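You operate a simulated robot arm through the tools that you are given. There is no shell and no other tool. Be economical: measure what you need, move in short steps, check, and stop when the job is done.

You run a simulated robot arm. Do the job below in one go: nothing can be reset, and whatever is moved stays where it is left.

Task
Pour juice into the checked mug and shut the bottle.
Fine: over half full, nothing spilt; stand the bottle back where it was. Set down upright: juice bottle.

The check looks at the end state, three seconds after you hand in, the way a careful person would. Anything else that was tipped, shoved, dropped, spilled or broken makes it a failure.

Robot
A 6-joint arm with a two-finger parallel gripper, fixed in place. Base frame: the origin is at the foot of the arm, x ahead of it, y to its left, z up. Units: mm, degrees, N and s.
With the tool pointing down near the work surface it reaches from about 200 to 640 mm from the base axis. Its first joint turns from -66.0 to 66.0 degrees. Payload 2.7 kg.
The tool frame sits at the grasp point between the pads (the TCP): z along the fingers, y along the line on which they close. The tips reach 23 mm beyond it. The gripper opens to 94 mm. The fingers are 38 mm wide and 10 mm thick; the gripper's body (54 by 96 mm) begins 39 mm behind the TCP.
Orientation is that of the tool frame in the base frame, as a unit quaternion [w, x, y, z]. With the fingers straight down and closing along the base's y, the tool's x points along the base's -x, its y along +y and its z along -z.

Tools
- The arm moves only by the tool nudge_tool. Its argument "steps" is text: rows parted by semicolons, each of 7 numbers parted by spaces: the shift along the base's x, y, z in m, then the turn, a rotation vector about the base's x, y, z in degrees, then the gripper command, from -1 (fully open) to 1 (shut), values between in proportion. In form: tx ty tz rx ry rz gripper; .... A call has 1 to 8 rows; each row is the pose to reach, as a shift and turn from the pose commanded when the call began. Each row takes 0.2 s and may step no farther than 50 mm and 8.6 degrees from the row before; otherwise, or with a gripper value out of range, the whole call is refused. Where a pose cannot be reached the arm comes as near as it can. A force on the tool above 40 N (or 10 N above the force at the start of the call, whichever is more), or a blocked arm, ends the call early, and 0.2 s more pass. The fingers move at their own pace (about 45 mm/s each) and stop on an object; they squeeze with about 30 N. The grip force told is the motor's: it shows also when the fingers shut on nothing. Time passes only in rows, and 0.2 s behind the last, so rows that repeat a pose let the fingers close. It gives the time, the measured TCP pose, the force on the tool (base axes), the opening and the grip force at its end, in the units of the frame above (readings bear some noise), with the torque about the TCP (base axes, N m) and any sound that the robot's microphone picked up, and new pictures: "views" is both (left out), scene, wrist or none.
- Cameras (640 x 400 px; columns grow to the right, rows downward): "scene" is fixed at [83.4, -443.7, 1395.8]; the picture's right is [0.68, -0.74, 0.00], its down [-0.47, -0.44, -0.76] and it looks along [0.56, 0.52, -0.65] (base axes); focal length 283 px, centre (320, 200). "wrist" rides on the gripper at [86, 16, -74] in the tool frame; the picture's right is [-0.18, 0.98, 0.00], its down [-0.58, -0.11, -0.81] and it looks along [-0.79, -0.15, 0.59] (tool axes); focal length 243 px, centre (320, 200). There is no depth. A picture from a camera that has moved, and an enlarged one, comes with that camera's place and axes in the base frame and with its lens.
- zoom(camera, box): a new picture of the part [left, top, right, bottom] of that camera's present view, enlarged. It takes no simulated time.
- hand_in(): hands the job in; it is judged then, once.

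Go step by step. Nothing tells you positions but the pictures and the camera data: compare them with the known pose of the tool, close in by small moves and look again before you grip or let go. The budget is 120 turns and 200 pictures, counting those below and the enlarged ones. Unless the task says otherwise, let go and move clear before handing in, and close with one line.

The tools are called as a command line: name --argument value ..., lists and objects as JSON in quotes. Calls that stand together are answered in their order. nudge_tool: Moves the arm, as the interface text tells. Its arguments: {"type":"object","properties":{"steps":{"type":"string"},"views":{"type":"string","enum":["both","scene","wrist","none"]}},"required":["steps"]} The other tools are called the same way: zoom (camera, box) takes an enlarged picture of a part of a camera's view; hand_in () hands the job in.

At the start:

```text
time_s: 0.0
ee_pos: [324.0, -54.6, 1195.8]
tool_rot: [0.0, 0.0, 1.0, 0.0]
ft_force: [-0.2, -0.4, -0.5]
wrist_torque: [0.0, -0.01, -0.01]
gripper_width: 94.0
grasp_force: 0.1
```

scene: 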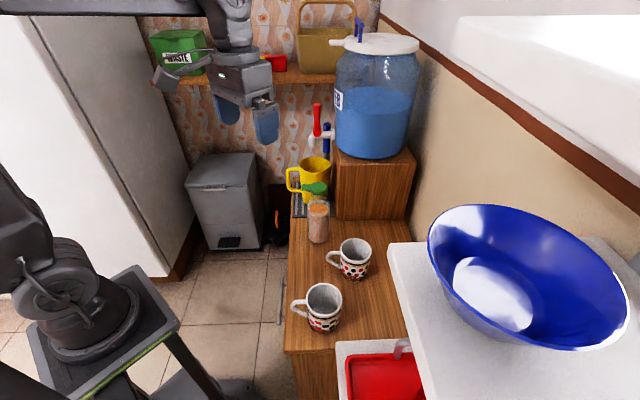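
wrist: 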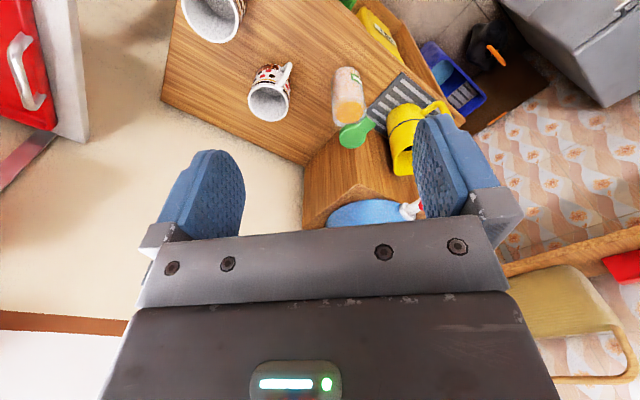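

I see a wooden counter with two mugs, a juice bottle with a green (open?) lid, a yellow jug and a water dispenser. I'll enlarge to tell the mugs and the bottle's cap apart.

zoom --camera "scene" --box '[270, 140, 430, 240]'

zoom --camera "scene" --box '[270, 230, 430, 340]'

zoom --camera "wrist" --box '[180, 0, 500, 200]'

```text
4.00 times, centred on (350, 190) of scene
camera zoom: at [83.4, -443.7, 1395.8], right [0.68, -0.74, 0.0], down [-0.47, -0.44, -0.76], along [0.56, 0.52, -0.65], focal length 1132 px, centre (200, 240)
```

zoom: 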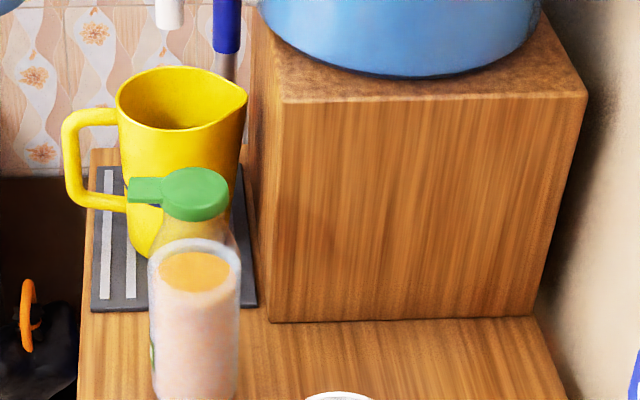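

```text
3.64 times, centred on (350, 285) of scene
camera zoom: at [83.4, -443.7, 1395.8], right [0.68, -0.74, 0.0], down [-0.47, -0.44, -0.76], along [0.56, 0.52, -0.65], focal length 1030 px, centre (211, -109)
```

zoom: 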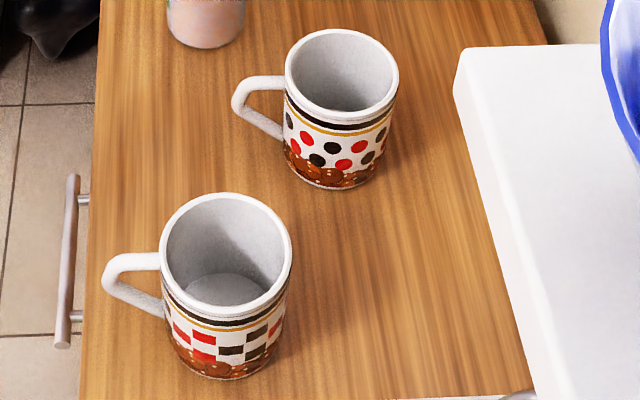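

```text
2.00 times, centred on (340, 100) of wrist
camera zoom: at [237.7, -38.9, 1269.2], right [0.18, 0.98, 0.0], down [0.58, -0.11, 0.81], along [0.79, -0.15, -0.59], focal length 485 px, centre (280, 400)
```

zoom: 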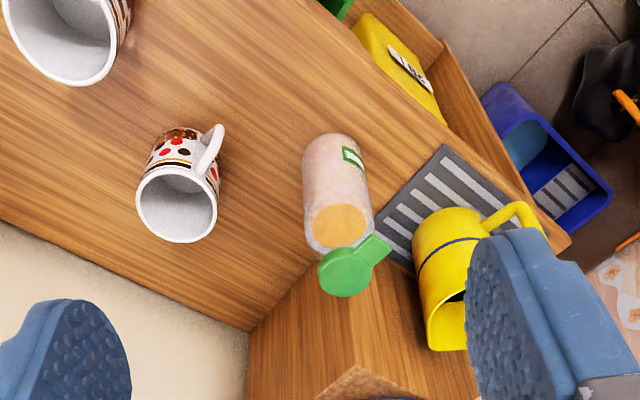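

The checked mug is the near one, with its rim at about [337, -224, 825]. The bottle's cap is at about [520, -35, 930] and the counter at about z = 728. I'll move the wrist camera closer to see how the cap works.

nudge_tool --steps "0.023 0.004 -0.037 0 0 0 -1; 0.046 0.008 -0.074 0 0 0 -1; 0.07 0.012 -0.111 0 0 0 -1; 0.093 0.016 -0.149 0 0 0 -1; 0.106 0.02 -0.186 0 0 0 -1; 0.106 0.02 -0.186 0 0 0 -1"

```text
time_s: 1.4
ee_pos: [430.8, -37.5, 1008.7]
tool_rot: [0.001, -0.001, 1.0, 0.001]
ft_force: [-0.4, -0.4, -0.9]
wrist_torque: [0.01, 0.03, -0.02]
gripper_width: 93.7
grasp_force: 0.0
camera wrist: at [343.5, -20.9, 1081.5], right [0.18, 0.98, 0.0], down [0.58, -0.11, 0.81], along [0.79, -0.15, -0.59], focal length 243 px, centre (320, 200)
```

scene: 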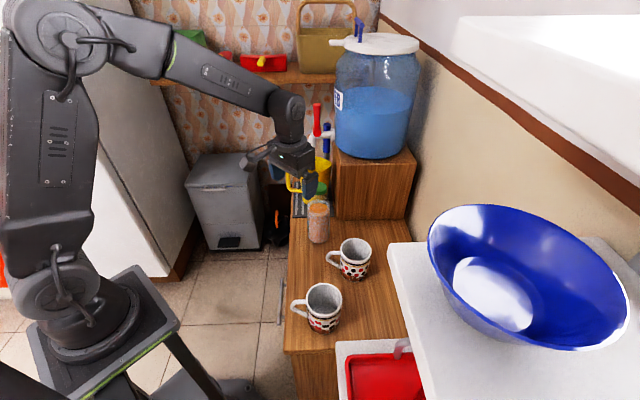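
wrist: 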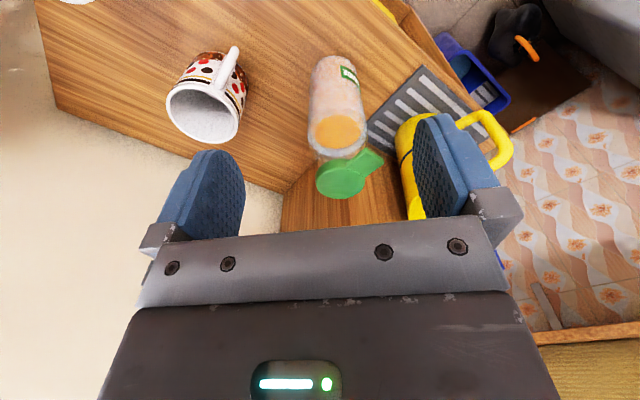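

zoom --camera "wrist" --box '[270, 40, 430, 220]'

zoom --camera "scene" --box '[295, 180, 345, 250]'

```text
2.22 times, centred on (350, 130) of wrist
camera zoom: at [343.5, -20.9, 1081.5], right [0.18, 0.98, 0.0], down [0.58, -0.11, 0.81], along [0.79, -0.15, -0.59], focal length 539 px, centre (253, 356)
```

zoom: 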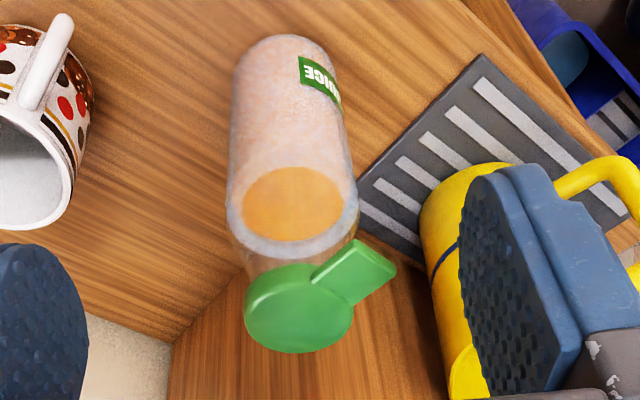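

```text
5.71 times, centred on (320, 215) of scene
camera zoom: at [83.5, -443.7, 1395.8], right [0.68, -0.74, 0.0], down [-0.47, -0.44, -0.76], along [0.56, 0.52, -0.65], focal length 1618 px, centre (320, 114)
```

zoom: 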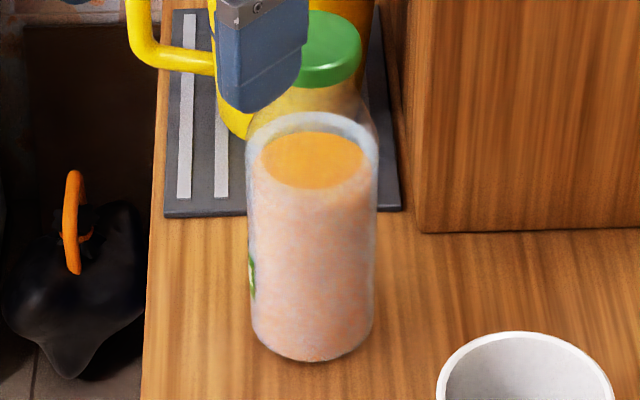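

The cap looks like a green flip lid with its tab pointing to (-x,+y). I'll tilt the tool up to get a side view of it before deciding how to open it.

nudge_tool --steps "0 0 0 0 -8 0 -1; 0 0 0 0 -16 0 -1; 0 0 -0.005 0 -24 0 -1; 0.005 0 -0.015 0 -32 0 -1; 0.01 0 -0.025 0 -40 0 -1; 0.01 0 -0.025 0 -40 0 -1" --views "wrist"

```text
time_s: 2.8
ee_pos: [438.4, -36.3, 990.4]
tool_rot: [0.308, 0.0, 0.951, 0.0]
ft_force: [-0.1, -0.7, -1.5]
wrist_torque: [0.02, 0.01, -0.01]
gripper_width: 93.8
grasp_force: 0.0
out of reach, approached as far as the arm can: row 5, 6
camera wrist: at [323.7, -20.0, 998.4], right [0.15, 0.98, 0.11], down [0.0, -0.11, 0.99], along [0.99, -0.15, -0.01], focal length 243 px, centre (320, 200)
```

wrist: 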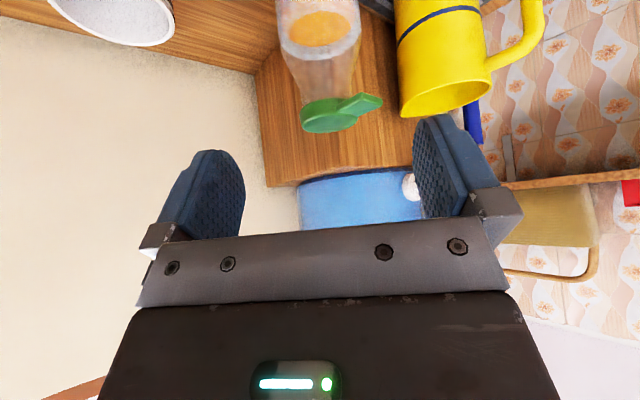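

zoom --camera "wrist" --box '[260, 0, 420, 160]'

zoom --camera "scene" --box '[0, 0, 400, 400]'

```text
2.50 times, centred on (340, 80) of wrist
camera zoom: at [323.7, -20.0, 998.4], right [0.15, 0.98, 0.11], down [0.0, -0.11, 0.99], along [0.99, -0.15, -0.01], focal length 606 px, centre (270, 500)
```

zoom: 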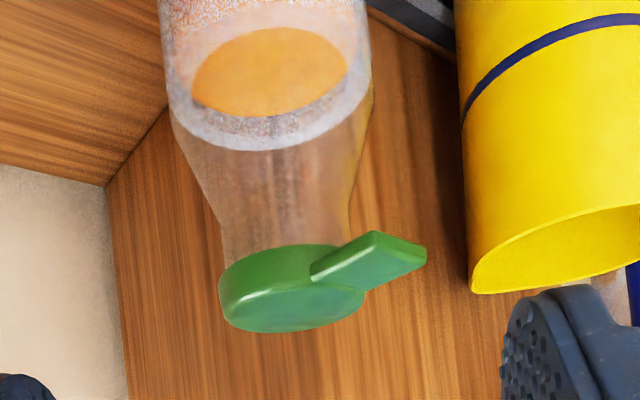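

```text
1.00 times, centred on (200, 200) of scene (not enlarged: the box is as wide or as high as the picture)
camera zoom: at [83.4, -443.7, 1395.8], right [0.68, -0.74, 0.0], down [-0.47, -0.44, -0.76], along [0.56, 0.52, -0.65], focal length 283 px, centre (440, 200)
```

zoom: 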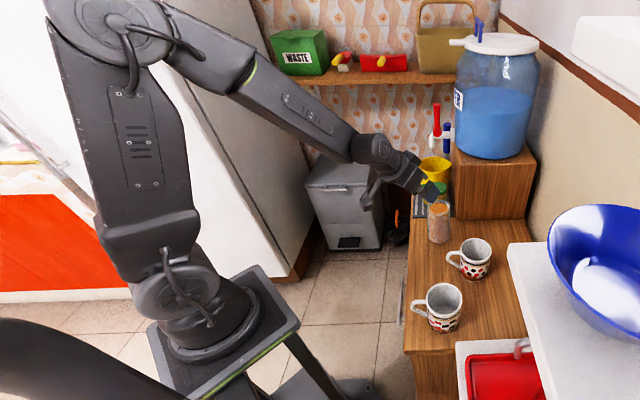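

The lid is a disc with a tab; the cap's centre is near [519, -34, 930] and the tab's end near [494, -1, 930]. I'll level the tool again, back off upward, and turn it so the fingers can pinch the tab sideways.

nudge_tool --steps "0 0 0.01 0 8 0 -1; 0 0 0.02 0 16 0 -0.5; 0 0 0.03 0 24 0 0; 0 0 0.03 0 32 0 0; 0 0 0.03 0 40 0 0" --views "none"

nudge_tool --steps "0.01 0.005 0 0 0 -8 0; 0.02 0.01 0 0 0 -16 0; 0.03 0.015 0 0 0 -24 0; 0.035 0.02 0 0 0 -32 0; 0.04 0.025 0 0 0 -40 0; 0.045 0.03 0 0 0 -48 0; 0.05 0.035 0 0 0 -53 0; 0.05 0.035 0 0 0 -53 0"

```text
time_s: 4.0
ee_pos: [439.0, -36.0, 1019.4]
tool_rot: [-0.037, -0.001, 0.999, 0.0]
ft_force: [0.5, 0.4, -0.3]
wrist_torque: [-0.01, 0.02, 0.02]
gripper_width: 47.2
grasp_force: 0.1
```

```text
time_s: 5.8
ee_pos: [489.6, 1.5, 1019.6]
tool_rot: [-0.031, 0.447, 0.894, 0.017]
ft_force: [-0.1, 0.3, 0.2]
wrist_torque: [-0.04, 0.0, 0.01]
gripper_width: 46.9
grasp_force: 0.0
camera wrist: at [453.0, 75.2, 1098.6], right [0.9, 0.44, -0.01], down [0.29, -0.58, 0.76], along [0.33, -0.69, -0.65], focal length 243 px, centre (320, 200)
```

scene: 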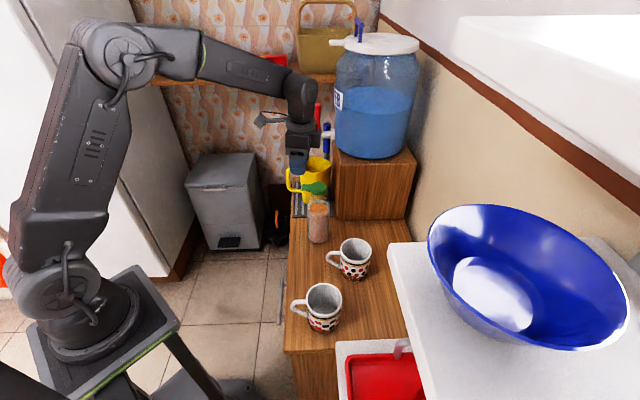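
wrist: 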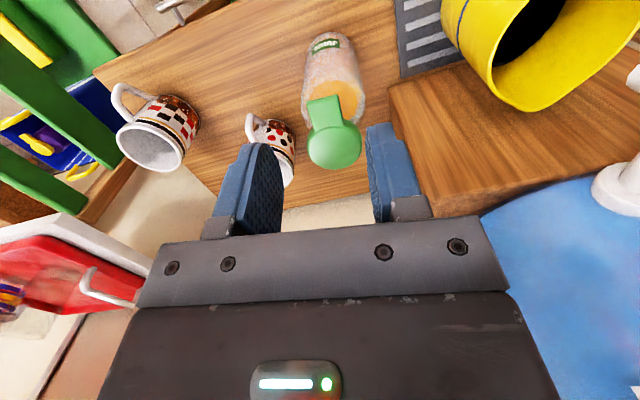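

nudge_tool --steps "0.003 -0.001 -0.02 -3.3 -2.3 0 0.1; 0.003 -0.001 -0.035 -3.3 -2.3 0 0.1; 0.003 -0.001 -0.035 -3.3 -2.3 0 0.1"

zoom --camera "wrist" --box '[220, 20, 440, 220]'

zoom --camera "scene" --box '[270, 150, 370, 250]'

```text
time_s: 6.6
ee_pos: [491.9, -1.7, 985.7]
tool_rot: [0.0, 0.445, 0.895, -0.001]
ft_force: [-0.9, -0.8, 0.3]
wrist_torque: [0.02, 0.0, 0.04]
gripper_width: 42.4
grasp_force: 0.1
camera wrist: at [452.3, 78.3, 1058.3], right [0.9, 0.44, 0.0], down [0.26, -0.53, 0.81], along [0.36, -0.72, -0.59], focal length 243 px, centre (320, 200)
```

scene: 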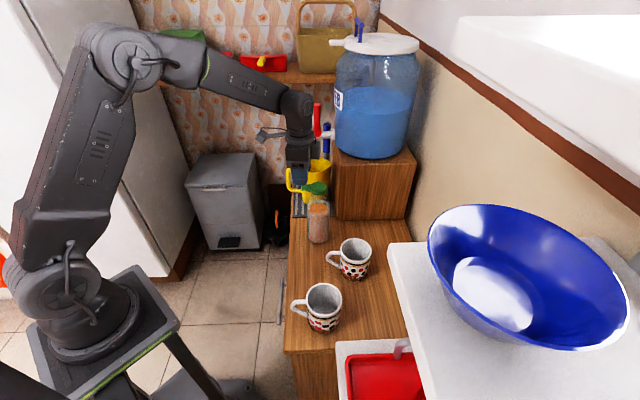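
wrist: 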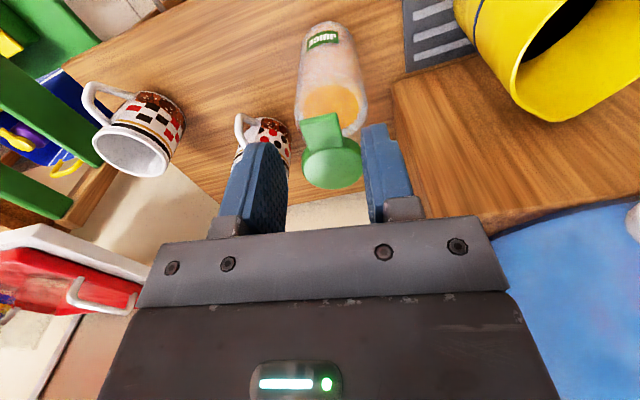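

```text
2.00 times, centred on (330, 120) of wrist
camera zoom: at [452.3, 78.3, 1058.3], right [0.9, 0.44, 0.0], down [0.26, -0.53, 0.81], along [0.36, -0.72, -0.59], focal length 485 px, centre (300, 360)
```

zoom: 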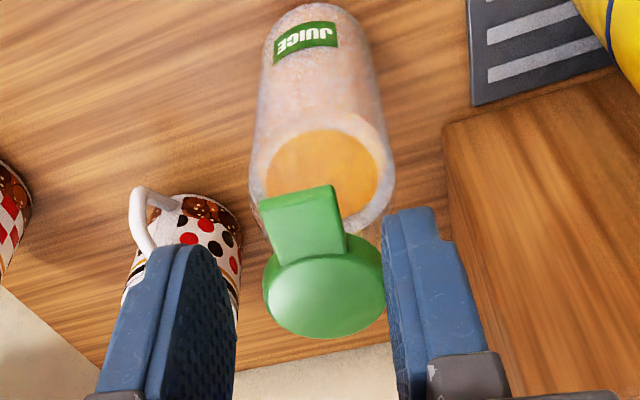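

```text
4.00 times, centred on (320, 200) of scene
camera zoom: at [83.5, -443.7, 1395.8], right [0.68, -0.74, 0.0], down [-0.47, -0.44, -0.76], along [0.56, 0.52, -0.65], focal length 1132 px, centre (320, 200)
```

zoom: 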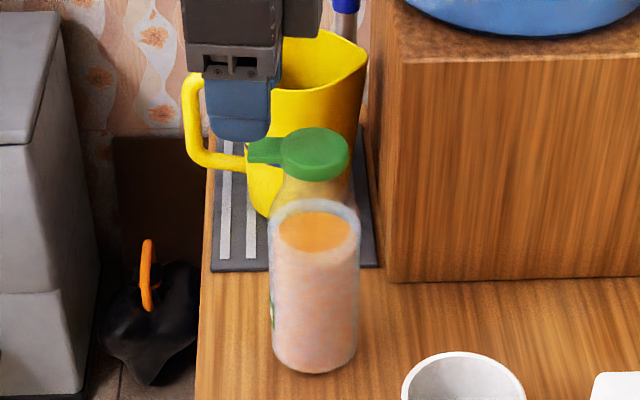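

The tab is a flat tongue about 27 mm wide, lined up between the fingers. I'll descend so that the fingers straddle it.

nudge_tool --steps "-0.002 0.002 -0.015 0 0 3 0.1; -0.002 0.002 -0.03 0 0 3 0.1; -0.002 0.002 -0.04 0 0 3 0.1; -0.002 0.002 -0.048 0 0 3 0.1; -0.002 0.002 -0.048 0 0 3 0.1"

zoom --camera "wrist" --box '[220, 60, 440, 240]'

zoom --camera "scene" --box '[290, 160, 350, 220]'

```text
time_s: 7.8
ee_pos: [490.0, 0.8, 936.6]
tool_rot: [-0.001, 0.423, 0.906, -0.001]
ft_force: [0.4, -0.6, -0.4]
wrist_torque: [-0.05, -0.01, 0.03]
gripper_width: 42.3
grasp_force: 0.0
camera wrist: at [445.3, 77.7, 1009.5], right [0.87, 0.49, 0.0], down [0.29, -0.52, 0.81], along [0.4, -0.7, -0.59], focal length 243 px, centre (320, 200)
```

scene: 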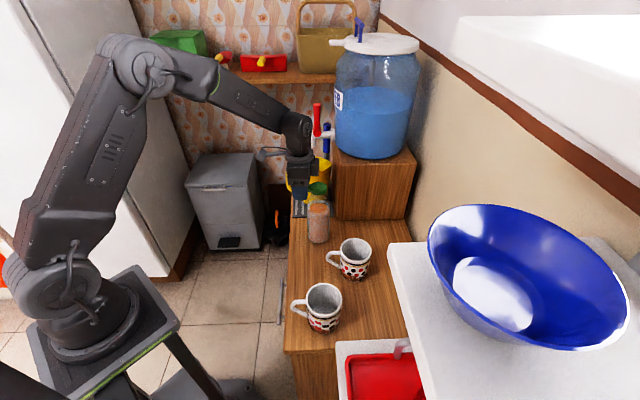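
wrist: 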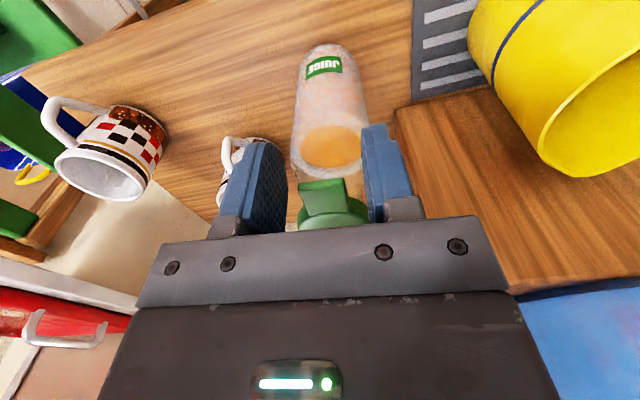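

```text
2.22 times, centred on (330, 150) of wrist
camera zoom: at [445.3, 77.7, 1009.5], right [0.87, 0.49, 0.0], down [0.29, -0.52, 0.81], along [0.4, -0.7, -0.59], focal length 539 px, centre (298, 311)
```

zoom: 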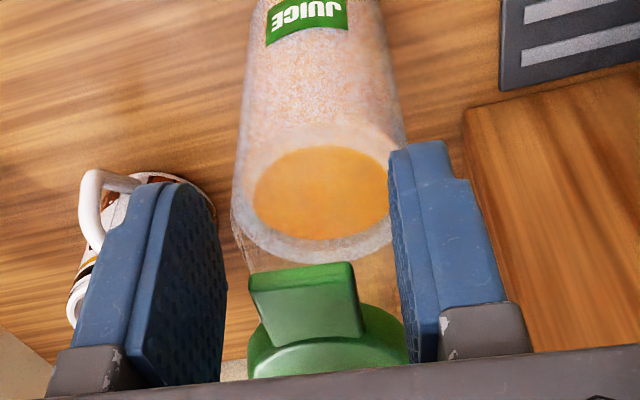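

```text
6.67 times, centred on (320, 190) of scene
camera zoom: at [83.5, -443.7, 1395.8], right [0.68, -0.74, 0.0], down [-0.47, -0.44, -0.76], along [0.56, 0.52, -0.65], focal length 1887 px, centre (320, 267)
```

zoom: 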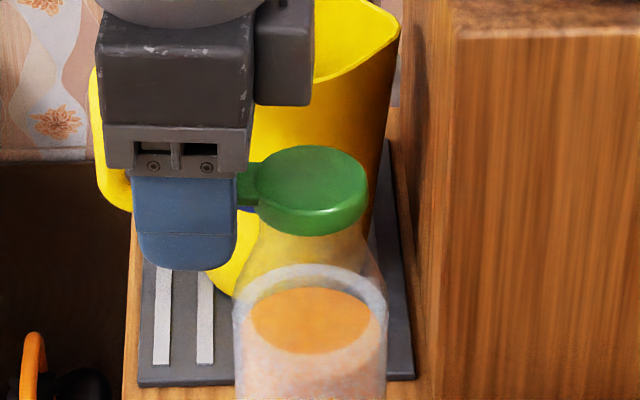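

nudge_tool --steps "0 0 0 0 0 0 0.4; 0 0 0 0 0 0 0.5; 0 0 0 0 0 0 0.6; 0 0 0 0 0 0 0.6" --views "wrist"

zoom --camera "wrist" --box '[220, 60, 440, 240]'

```text
time_s: 8.8
ee_pos: [489.6, 0.5, 937.0]
tool_rot: [0.0, 0.422, 0.907, -0.001]
ft_force: [-0.3, -0.3, -0.8]
wrist_torque: [0.05, 0.02, 0.05]
gripper_width: 22.8
grasp_force: 29.6
camera wrist: at [445.3, 77.7, 1009.7], right [0.87, 0.49, 0.0], down [0.29, -0.52, 0.81], along [0.4, -0.7, -0.59], focal length 243 px, centre (320, 200)
```

wrist: 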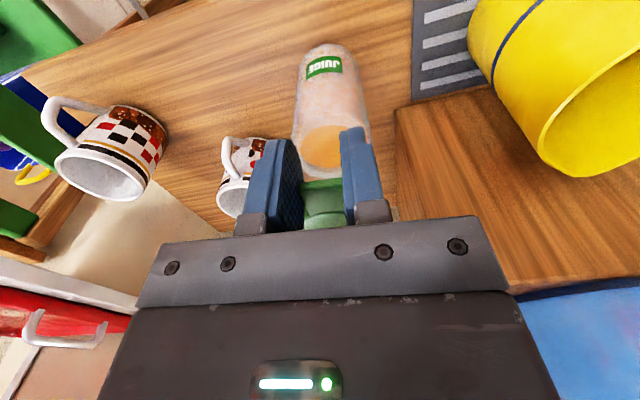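

```text
2.22 times, centred on (330, 150) of wrist
camera zoom: at [445.3, 77.7, 1009.7], right [0.87, 0.49, 0.0], down [0.29, -0.52, 0.81], along [0.4, -0.7, -0.59], focal length 539 px, centre (298, 311)
```

zoom: 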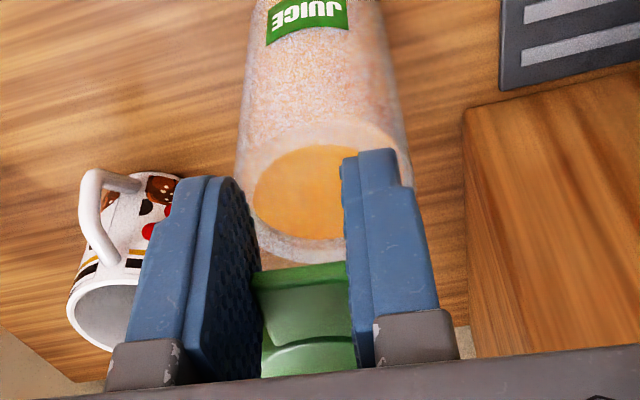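

The tab is pinched at 22.8 mm with no side load. I'll test-lift it by a few millimetres and read the force.

nudge_tool --steps "0 0 0.002 0 0 0 0.6; 0 0 0.004 0 0 0 0.6; 0 0 0.006 0 0 0 0.6" --views "scene"

zoom --camera "scene" --box '[290, 160, 350, 250]'

```text
time_s: 9.6
ee_pos: [488.5, 0.6, 943.3]
tool_rot: [-0.001, 0.423, 0.906, -0.001]
ft_force: [0.9, 0.1, -4.3]
wrist_torque: [0.22, 0.19, -0.02]
gripper_width: 22.8
grasp_force: 30.3
```

scene: 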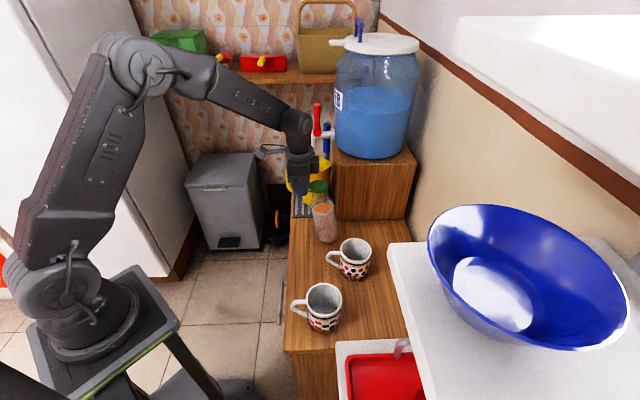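

```text
4.44 times, centred on (320, 205) of scene
camera zoom: at [83.5, -443.7, 1395.8], right [0.68, -0.74, 0.0], down [-0.47, -0.44, -0.76], along [0.56, 0.52, -0.65], focal length 1258 px, centre (320, 178)
```

zoom: 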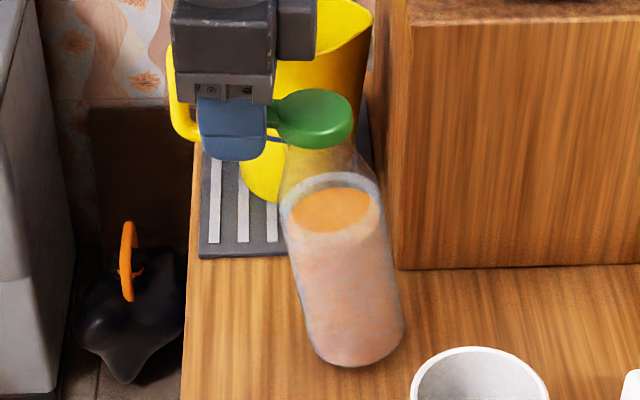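

The whole bottle lifted and swung, so the lid doesn't simply lift. I'll lower it straight back and check that it stands upright.

nudge_tool --steps "0 0 -0.002 0 0 0 0.6; 0 0 -0.004 0 0 0 0.6; 0 0 -0.0055 0 0 0 0.6; 0 0 -0.006 0 0 0 0.6" --views "scene"

zoom --camera "scene" --box '[290, 160, 350, 250]'

```text
time_s: 10.6
ee_pos: [488.0, 0.4, 937.1]
tool_rot: [0.002, 0.422, 0.906, 0.0]
ft_force: [0.8, -1.3, 14.1]
wrist_torque: [-0.73, -0.67, 0.02]
gripper_width: 22.6
grasp_force: 30.0
```

scene: 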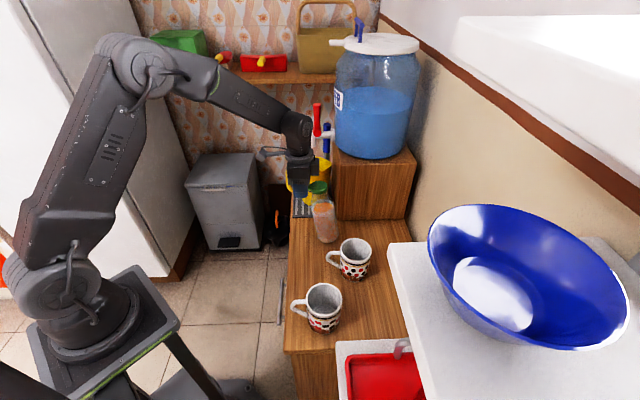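

```text
4.44 times, centred on (320, 205) of scene
camera zoom: at [83.3, -443.7, 1395.8], right [0.68, -0.74, 0.0], down [-0.47, -0.44, -0.76], along [0.56, 0.52, -0.65], focal length 1258 px, centre (320, 178)
```

zoom: 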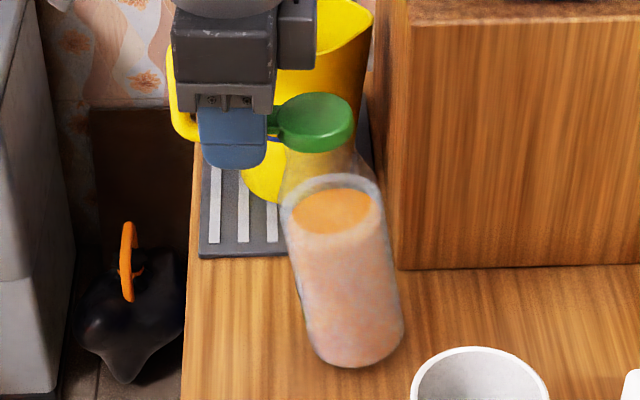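

The lid really is hinged, on the side opposite the tab: held level by the pads, it lets the bottle hang about 11° from the hinge. I'll lift slightly, shift so the bottle's low edge lands correctly, and then roll it upright onto its original spot.

nudge_tool --steps "0 0 0.007 0 0 0 0.6; 0 0 0.014 0 0 0 0.6; 0 0 0.016 0 0 0 0.6; -0.008 0.009 0.016 0 0 0 0.6; -0.016 0.019 0.016 0 0 0 0.6; -0.024 0.028 0.016 0 0 0 0.6; -0.024 0.028 0.016 0 0 0 0.6" --views "both"

zoom --camera "scene" --box '[290, 160, 350, 250]'

```text
time_s: 12.2
ee_pos: [466.8, 28.7, 952.9]
tool_rot: [-0.001, 0.423, 0.906, -0.001]
ft_force: [-0.7, 0.1, -4.8]
wrist_torque: [0.22, 0.22, -0.03]
gripper_width: 22.7
grasp_force: 29.7
camera wrist: at [421.5, 106.2, 1026.4], right [0.87, 0.49, 0.0], down [0.29, -0.52, 0.81], along [0.39, -0.7, -0.59], focal length 243 px, centre (320, 200)
```

scene: 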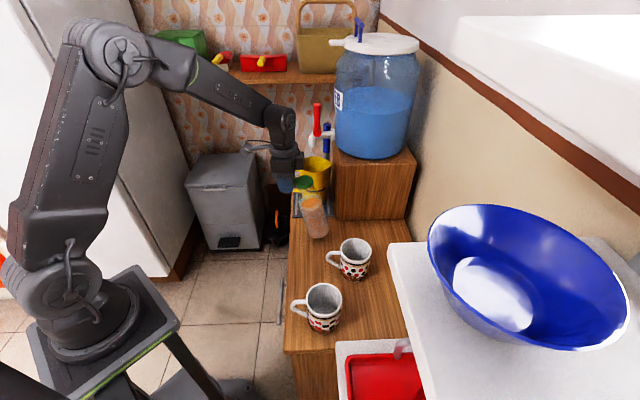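
wrist: 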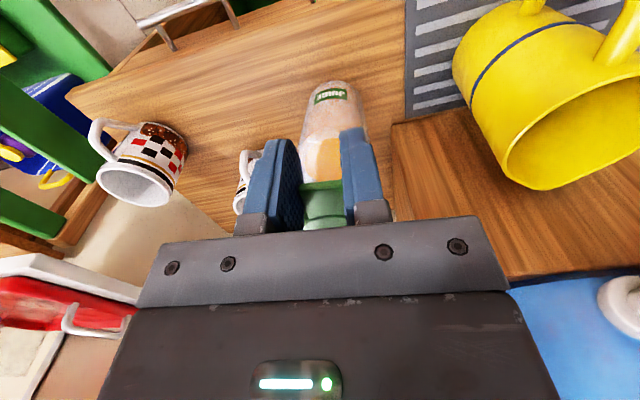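

```text
4.44 times, centred on (320, 205) of scene
camera zoom: at [83.5, -443.7, 1395.8], right [0.68, -0.74, 0.0], down [-0.47, -0.44, -0.76], along [0.56, 0.52, -0.65], focal length 1258 px, centre (320, 178)
```

zoom: 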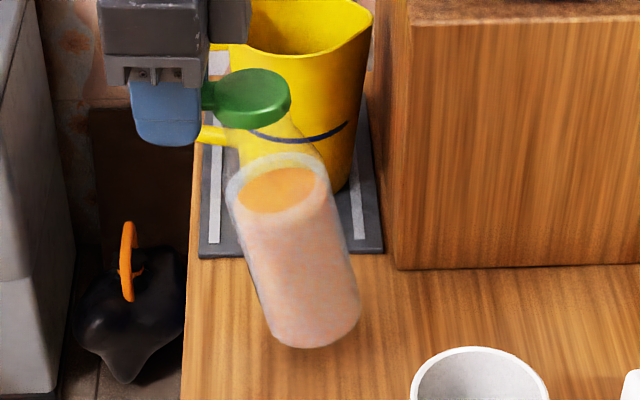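

nudge_tool --steps "0 0 -0.005 0 0 0 0.6; 0 0 -0.009 0 0 0 0.6; 0.0033 -0.0039 -0.010 0 0 0 0.6; 0.0067 -0.0078 -0.0105 0 0 0 0.6; 0.010 -0.0117 -0.0112 0 0 0 0.6; 0.0133 -0.0156 -0.012 0 0 0 0.6; 0.0165 -0.0195 -0.013 0 0 0 0.6" --views "both"

zoom --camera "scene" --box '[290, 160, 350, 250]'

```text
time_s: 13.8
ee_pos: [482.4, 7.8, 939.7]
tool_rot: [-0.001, 0.422, 0.906, -0.001]
ft_force: [-0.8, -0.3, -4.9]
wrist_torque: [0.25, 0.17, 0.0]
gripper_width: 22.8
grasp_force: 29.9
camera wrist: at [437.6, 85.2, 1012.9], right [0.87, 0.49, 0.0], down [0.29, -0.52, 0.81], along [0.39, -0.7, -0.59], focal length 243 px, centre (320, 200)
```

scene: 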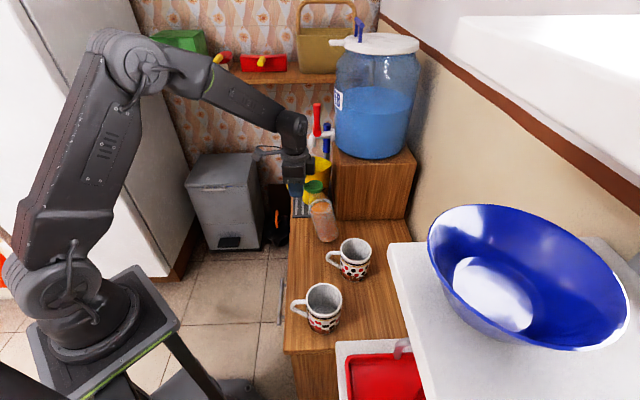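
wrist: 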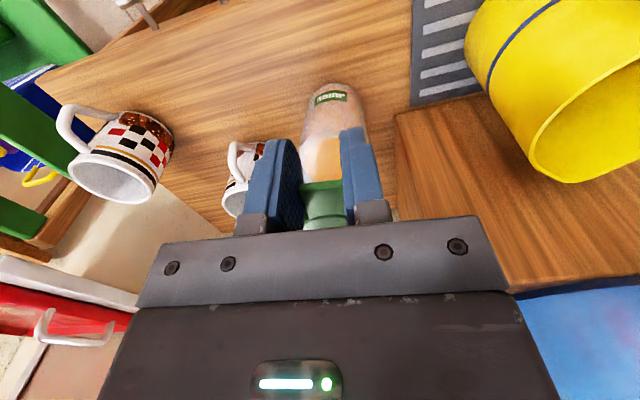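

```text
4.44 times, centred on (320, 205) of scene
camera zoom: at [83.5, -443.7, 1395.8], right [0.68, -0.74, 0.0], down [-0.47, -0.44, -0.76], along [0.56, 0.52, -0.65], focal length 1258 px, centre (320, 178)
```

zoom: 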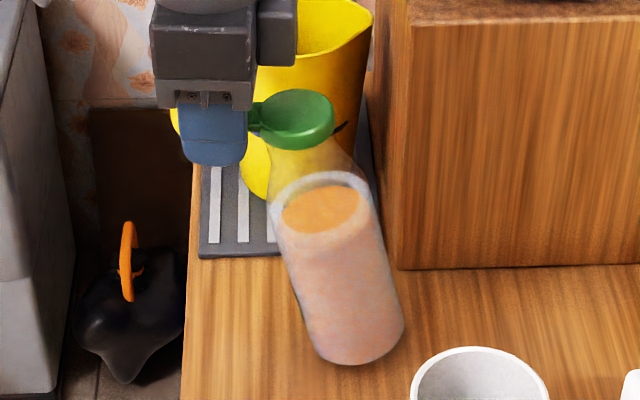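

It is still hanging free, so it hadn't touched yet. I'll shift back left and lower until contact shows.

nudge_tool --steps "-0.008 0.0095 0.003 0 0 0 0.6; -0.016 0.019 0.003 0 0 0 0.6; -0.024 0.0287 0.003 0 0 0 0.6; -0.024 0.0287 0 0 0 0 0.6; -0.024 0.0287 -0.002 0 0 0 0.6; -0.024 0.0287 -0.003 0 0 0 0.6; -0.024 0.0287 -0.003 0 0 0 0.6" --views "scene"

zoom --camera "scene" --box '[290, 160, 350, 250]'

```text
time_s: 15.4
ee_pos: [457.7, 37.7, 938.4]
tool_rot: [0.003, 0.423, 0.906, 0.001]
ft_force: [1.5, -1.2, 10.5]
wrist_torque: [-0.61, -0.48, -0.01]
gripper_width: 22.8
grasp_force: 29.7
```

scene: 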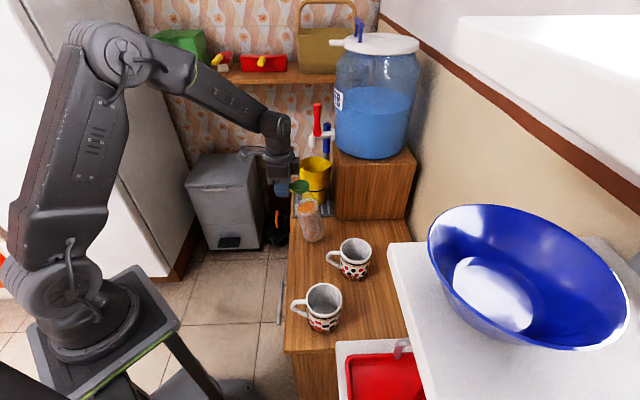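

```text
4.44 times, centred on (320, 205) of scene
camera zoom: at [83.3, -443.7, 1395.8], right [0.68, -0.74, 0.0], down [-0.47, -0.44, -0.76], along [0.56, 0.52, -0.65], focal length 1258 px, centre (320, 178)
```

zoom: 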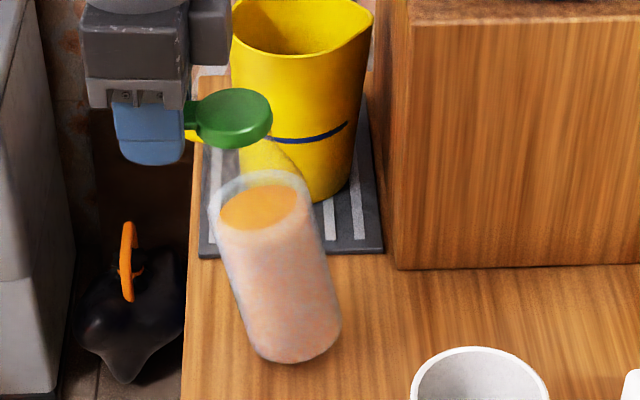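

nudge_tool --steps "0.003 -0.004 0.0 0 0 0 0.6; 0.006 -0.007 -0.0005 0 0 0 0.6; 0.009 -0.011 -0.001 0 0 0 0.6; 0.012 -0.014 -0.0015 0 0 0 0.6; 0.0155 -0.018 -0.0025 0 0 0 0.6" --views "scene"

zoom --camera "scene" --box '[290, 160, 350, 250]'

```text
time_s: 16.6
ee_pos: [472.7, 19.0, 933.9]
tool_rot: [-0.002, 0.422, 0.906, -0.001]
ft_force: [1.9, -0.7, 3.2]
wrist_torque: [-0.19, -0.24, 0.02]
gripper_width: 22.7
grasp_force: 29.6
```

scene: 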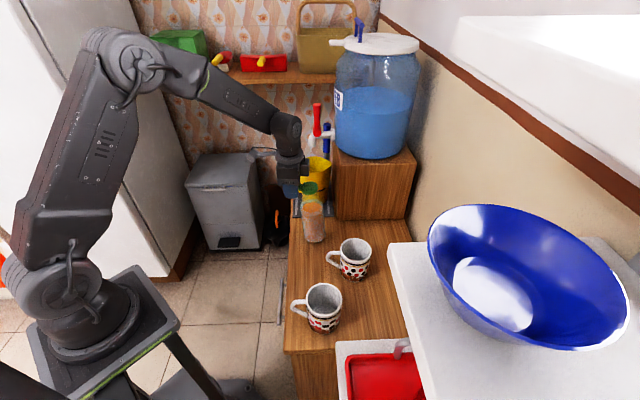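

```text
4.44 times, centred on (320, 205) of scene
camera zoom: at [83.4, -443.7, 1395.8], right [0.68, -0.74, 0.0], down [-0.47, -0.44, -0.76], along [0.56, 0.52, -0.65], focal length 1258 px, centre (320, 178)
```

zoom: 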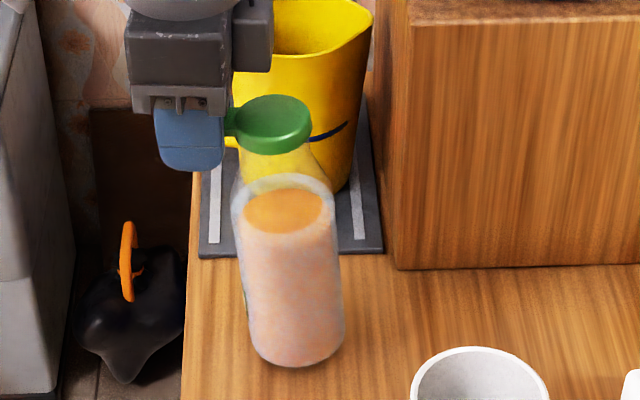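

The bottle is rolling upright nicely; I'll continue the arc.

nudge_tool --steps "0.003 -0.0035 -0.0008 0 0 0 0.6; 0.006 -0.007 -0.0016 0 0 0 0.6; 0.009 -0.0105 -0.0025 0 0 0 0.6; 0.011 -0.013 -0.003 0 0 0 0.6" --views "both"

zoom --camera "scene" --box '[290, 160, 350, 250]'

```text
time_s: 17.6
ee_pos: [485.0, 6.8, 933.8]
tool_rot: [0.001, 0.422, 0.907, -0.001]
ft_force: [-5.8, 6.6, 24.5]
wrist_torque: [0.04, 0.05, 0.01]
gripper_width: 22.4
grasp_force: 30.3
camera wrist: at [440.6, 83.7, 1005.9], right [0.87, 0.49, 0.0], down [0.29, -0.51, 0.81], along [0.4, -0.7, -0.59], focal length 243 px, centre (320, 200)
```

scene: 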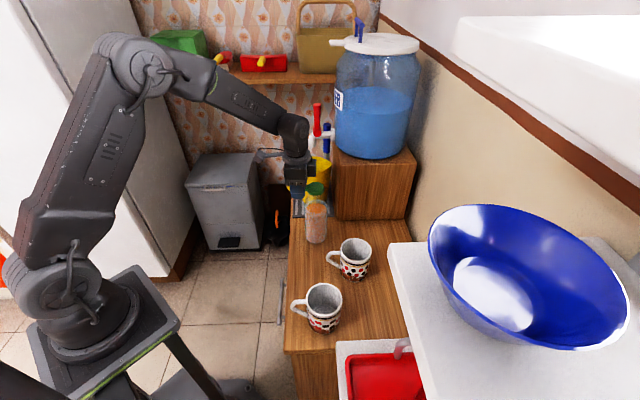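
wrist: 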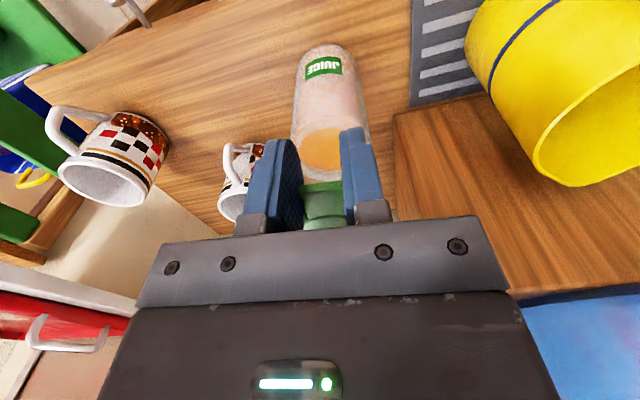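

```text
4.44 times, centred on (320, 205) of scene
camera zoom: at [82.9, -443.5, 1395.9], right [0.68, -0.74, 0.0], down [-0.47, -0.44, -0.76], along [0.56, 0.52, -0.65], focal length 1258 px, centre (320, 178)
```

zoom: 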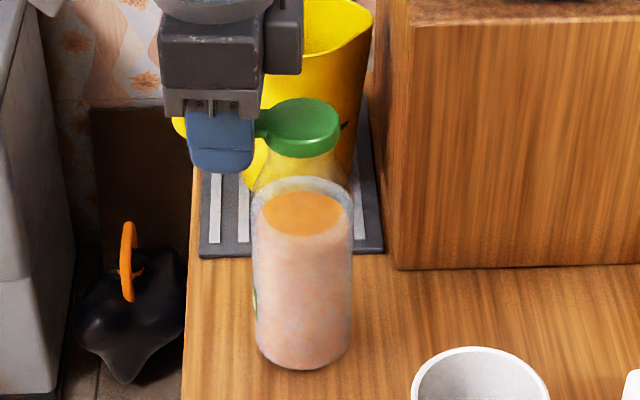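

The bottle stands upright again, though I'm pressing on it. I'll relieve that and start swinging the lid up about its hinge, rotating the tool with it.

nudge_tool --steps "0 0 0.002 0 0 0 0.6; 0 0 0.004 0 0 0 0.6; 0.0008 -0.001 0.0085 3 2.6 0 0.6; 0.0019 -0.0022 0.013 6.1 5.2 0 0.6; 0.003 -0.0036 0.0174 9.1 7.8 0 0.6; 0.0045 -0.0053 0.0216 12.2 10.4 0 0.6" --views "both"

zoom --camera "scene" --box '[290, 160, 350, 250]'

```text
time_s: 19.0
ee_pos: [488.9, 1.0, 953.0]
tool_rot: [-0.128, 0.419, 0.897, 0.059]
ft_force: [-0.4, 0.3, -3.0]
wrist_torque: [0.12, 0.17, 0.01]
gripper_width: 22.7
grasp_force: 29.9
camera wrist: at [460.4, 59.5, 1047.1], right [0.87, 0.5, -0.05], down [0.42, -0.67, 0.61], along [0.27, -0.55, -0.79], focal length 243 px, centre (320, 200)
```

scene: 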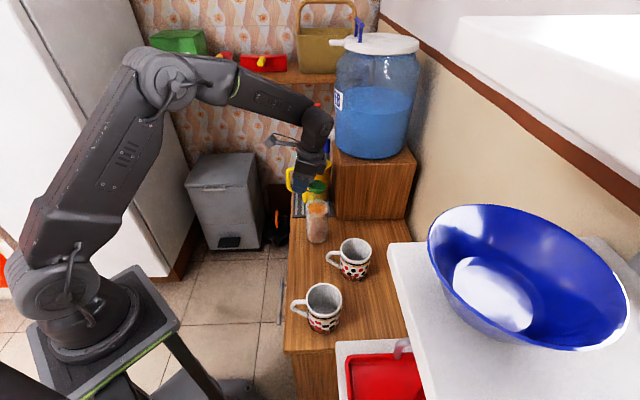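
wrist: 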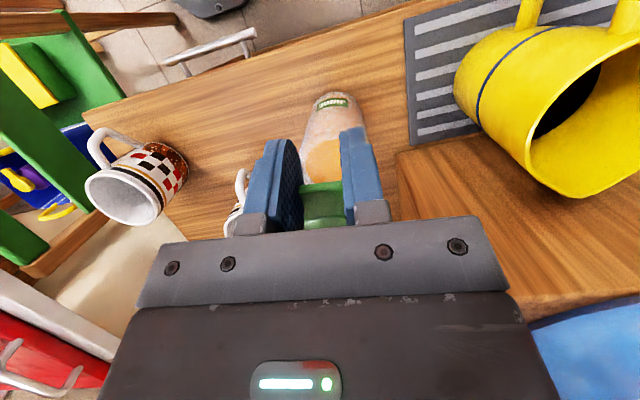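

```text
4.44 times, centred on (320, 205) of scene
camera zoom: at [83.5, -443.7, 1395.8], right [0.68, -0.74, 0.0], down [-0.47, -0.44, -0.76], along [0.56, 0.52, -0.65], focal length 1258 px, centre (320, 178)
```

zoom: 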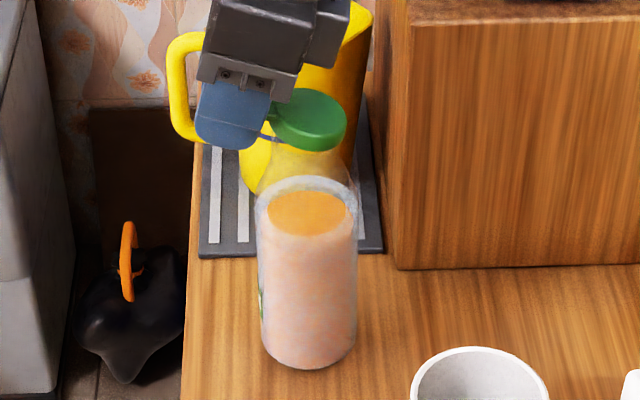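

The lid is opening while the bottle stays upright. I'll continue the arc.

nudge_tool --steps "0.0017 -0.002 0.002 3 2.6 0 0.6; 0.0034 -0.004 0.0059 6.1 5.2 0 0.6; 0.0054 -0.0063 0.0095 9.1 7.8 0 0.6; 0.0075 -0.0088 0.013 12.2 10.4 0 0.6; 0.0098 -0.0114 0.016 15.2 13 0 0.6; 0.0122 -0.0143 0.0191 18.3 15.6 0 0.6; 0.0122 -0.0143 0.0191 18.3 15.6 0 0.6" --views "scene"

zoom --camera "scene" --box '[290, 160, 350, 250]'

```text
time_s: 20.6
ee_pos: [500.1, -14.0, 973.4]
tool_rot: [-0.312, 0.397, 0.851, 0.143]
ft_force: [1.5, 1.4, 14.5]
wrist_torque: [-0.4, -0.62, 0.13]
gripper_width: 22.5
grasp_force: 29.6
```

scene: 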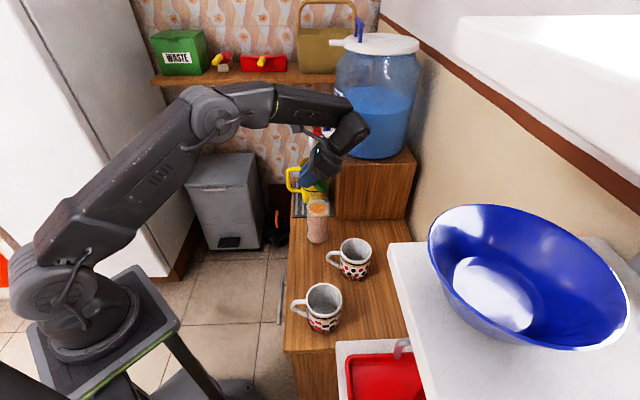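

```text
4.44 times, centred on (320, 205) of scene
camera zoom: at [83.2, -443.6, 1395.9], right [0.68, -0.74, 0.0], down [-0.47, -0.44, -0.76], along [0.56, 0.52, -0.65], focal length 1258 px, centre (320, 178)
```

zoom: 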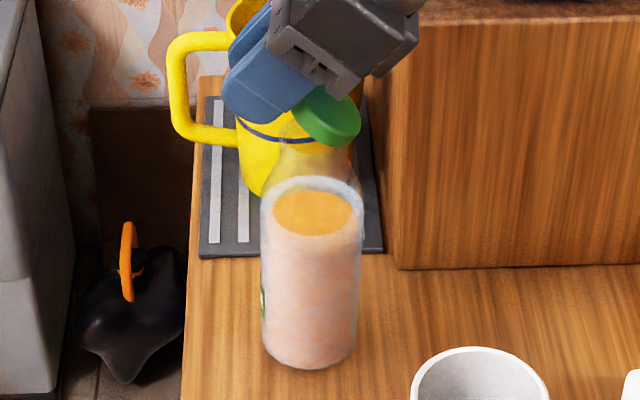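

nudge_tool --steps "0.0026 -0.003 0.0045 3 2.6 0 0.6; 0.0052 -0.0061 0.0071 6.1 5.2 0 0.6; 0.008 -0.0093 0.0092 9.1 7.8 0 0.6; 0.0108 -0.0126 0.011 12.2 10.4 0 0.6; 0.0137 -0.016 0.0125 15.2 13 0 0.6; 0.0167 -0.0195 0.0137 18.3 15.6 0 0.6; 0.0167 -0.0195 0.0137 18.3 15.6 0 0.6" --views "scene"

zoom --camera "scene" --box '[290, 160, 350, 250]'

```text
time_s: 22.2
ee_pos: [468.8, -6.4, 965.8]
tool_rot: [-0.48, 0.358, 0.769, 0.223]
ft_force: [5.1, -1.4, 23.4]
wrist_torque: [-0.67, -1.42, 0.16]
gripper_width: 23.4
grasp_force: 29.5
out of reach, approached as far as the arm can: row 4, 5, 6, 7
```

scene: 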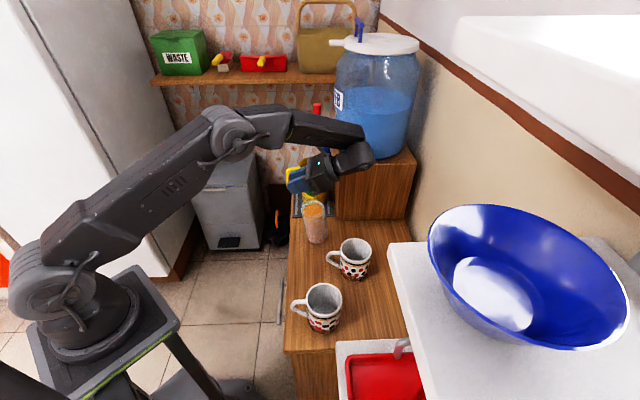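

```text
4.44 times, centred on (320, 205) of scene
camera zoom: at [83.1, -443.7, 1395.8], right [0.68, -0.74, 0.0], down [-0.47, -0.44, -0.76], along [0.56, 0.52, -0.65], focal length 1258 px, centre (320, 178)
```

zoom: 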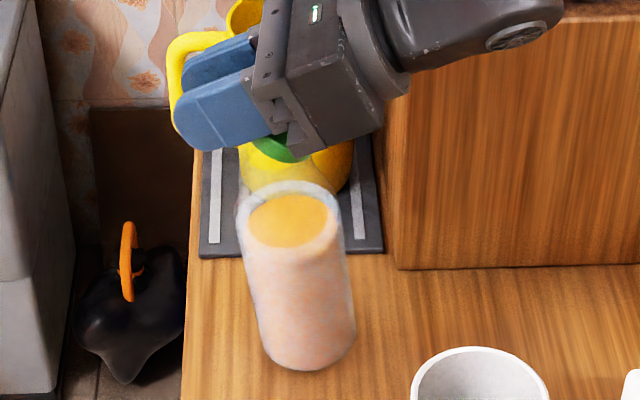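

I hit the reach limit and the arm pulled the lid back, leaning the bottle. I'll go straight back to the last reachable lid angle.

nudge_tool --steps "0.007 -0.003 0.003 -1.5 -1.3 0 0.6; 0.015 -0.007 0.006 -3 -2.6 0 0.6; 0.023 -0.010 0.009 -4.5 -3.9 0 0.6; 0.030 -0.013 0.0115 -6.1 -5.2 0 0.6; 0.035 -0.015 0.0135 -7.6 -6.5 0 0.6; 0.035 -0.015 0.0135 -7.6 -6.5 0 0.6" --views "scene"

zoom --camera "scene" --box '[290, 160, 350, 250]'

```text
time_s: 23.6
ee_pos: [506.3, -20.5, 977.2]
tool_rot: [-0.413, 0.377, 0.807, 0.189]
ft_force: [-0.2, -0.6, -4.4]
wrist_torque: [0.17, 0.17, 0.01]
gripper_width: 23.1
grasp_force: 30.0
out of reach, approached as far as the arm can: row 3
```

scene: 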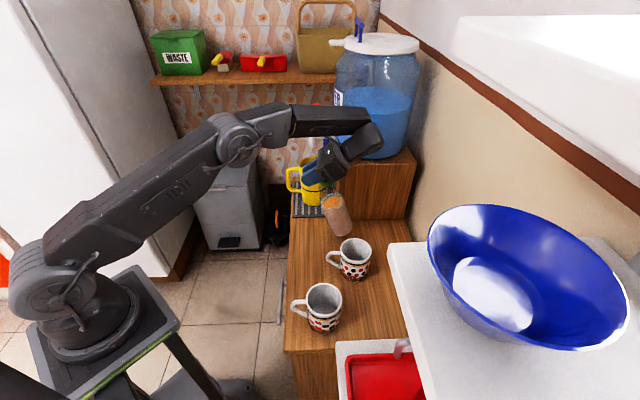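

```text
4.44 times, centred on (320, 205) of scene
camera zoom: at [83.5, -443.7, 1395.8], right [0.68, -0.74, 0.0], down [-0.47, -0.44, -0.76], along [0.56, 0.52, -0.65], focal length 1258 px, centre (320, 178)
```

zoom: 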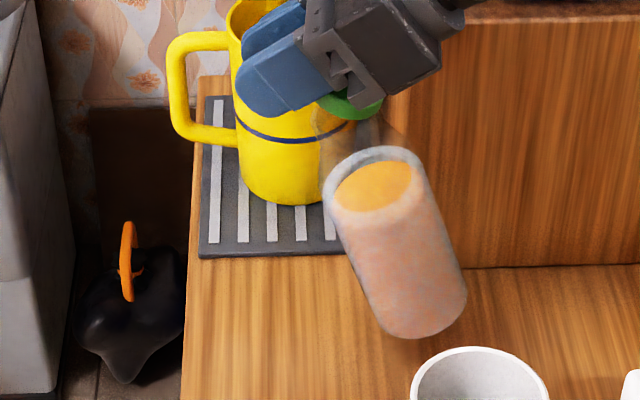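

zoom --camera "wrist" --box '[160, 0, 480, 240]'

zoom --camera "scene" --box '[280, 130, 420, 260]'

```text
1.67 times, centred on (320, 120) of wrist
camera zoom: at [523.5, -16.5, 1090.5], right [0.82, 0.55, -0.15], down [0.56, -0.83, 0.01], along [-0.13, -0.09, -0.99], focal length 404 px, centre (320, 333)
```

zoom: 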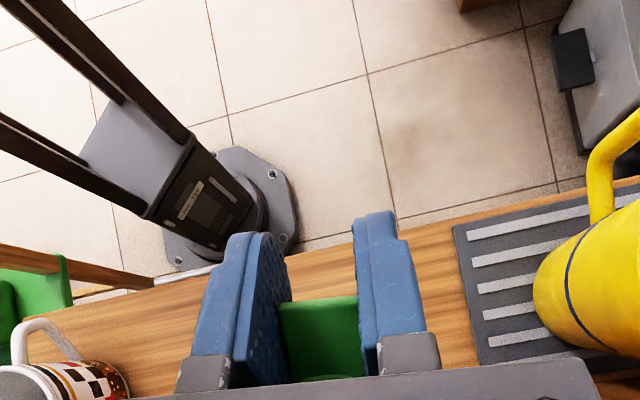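

```text
3.08 times, centred on (350, 195) of scene
camera zoom: at [83.5, -443.7, 1395.8], right [0.68, -0.74, 0.0], down [-0.47, -0.44, -0.76], along [0.56, 0.52, -0.65], focal length 871 px, centre (228, 215)
```

zoom: 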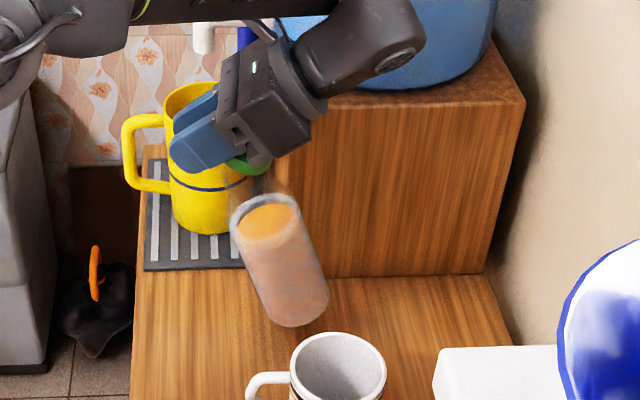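

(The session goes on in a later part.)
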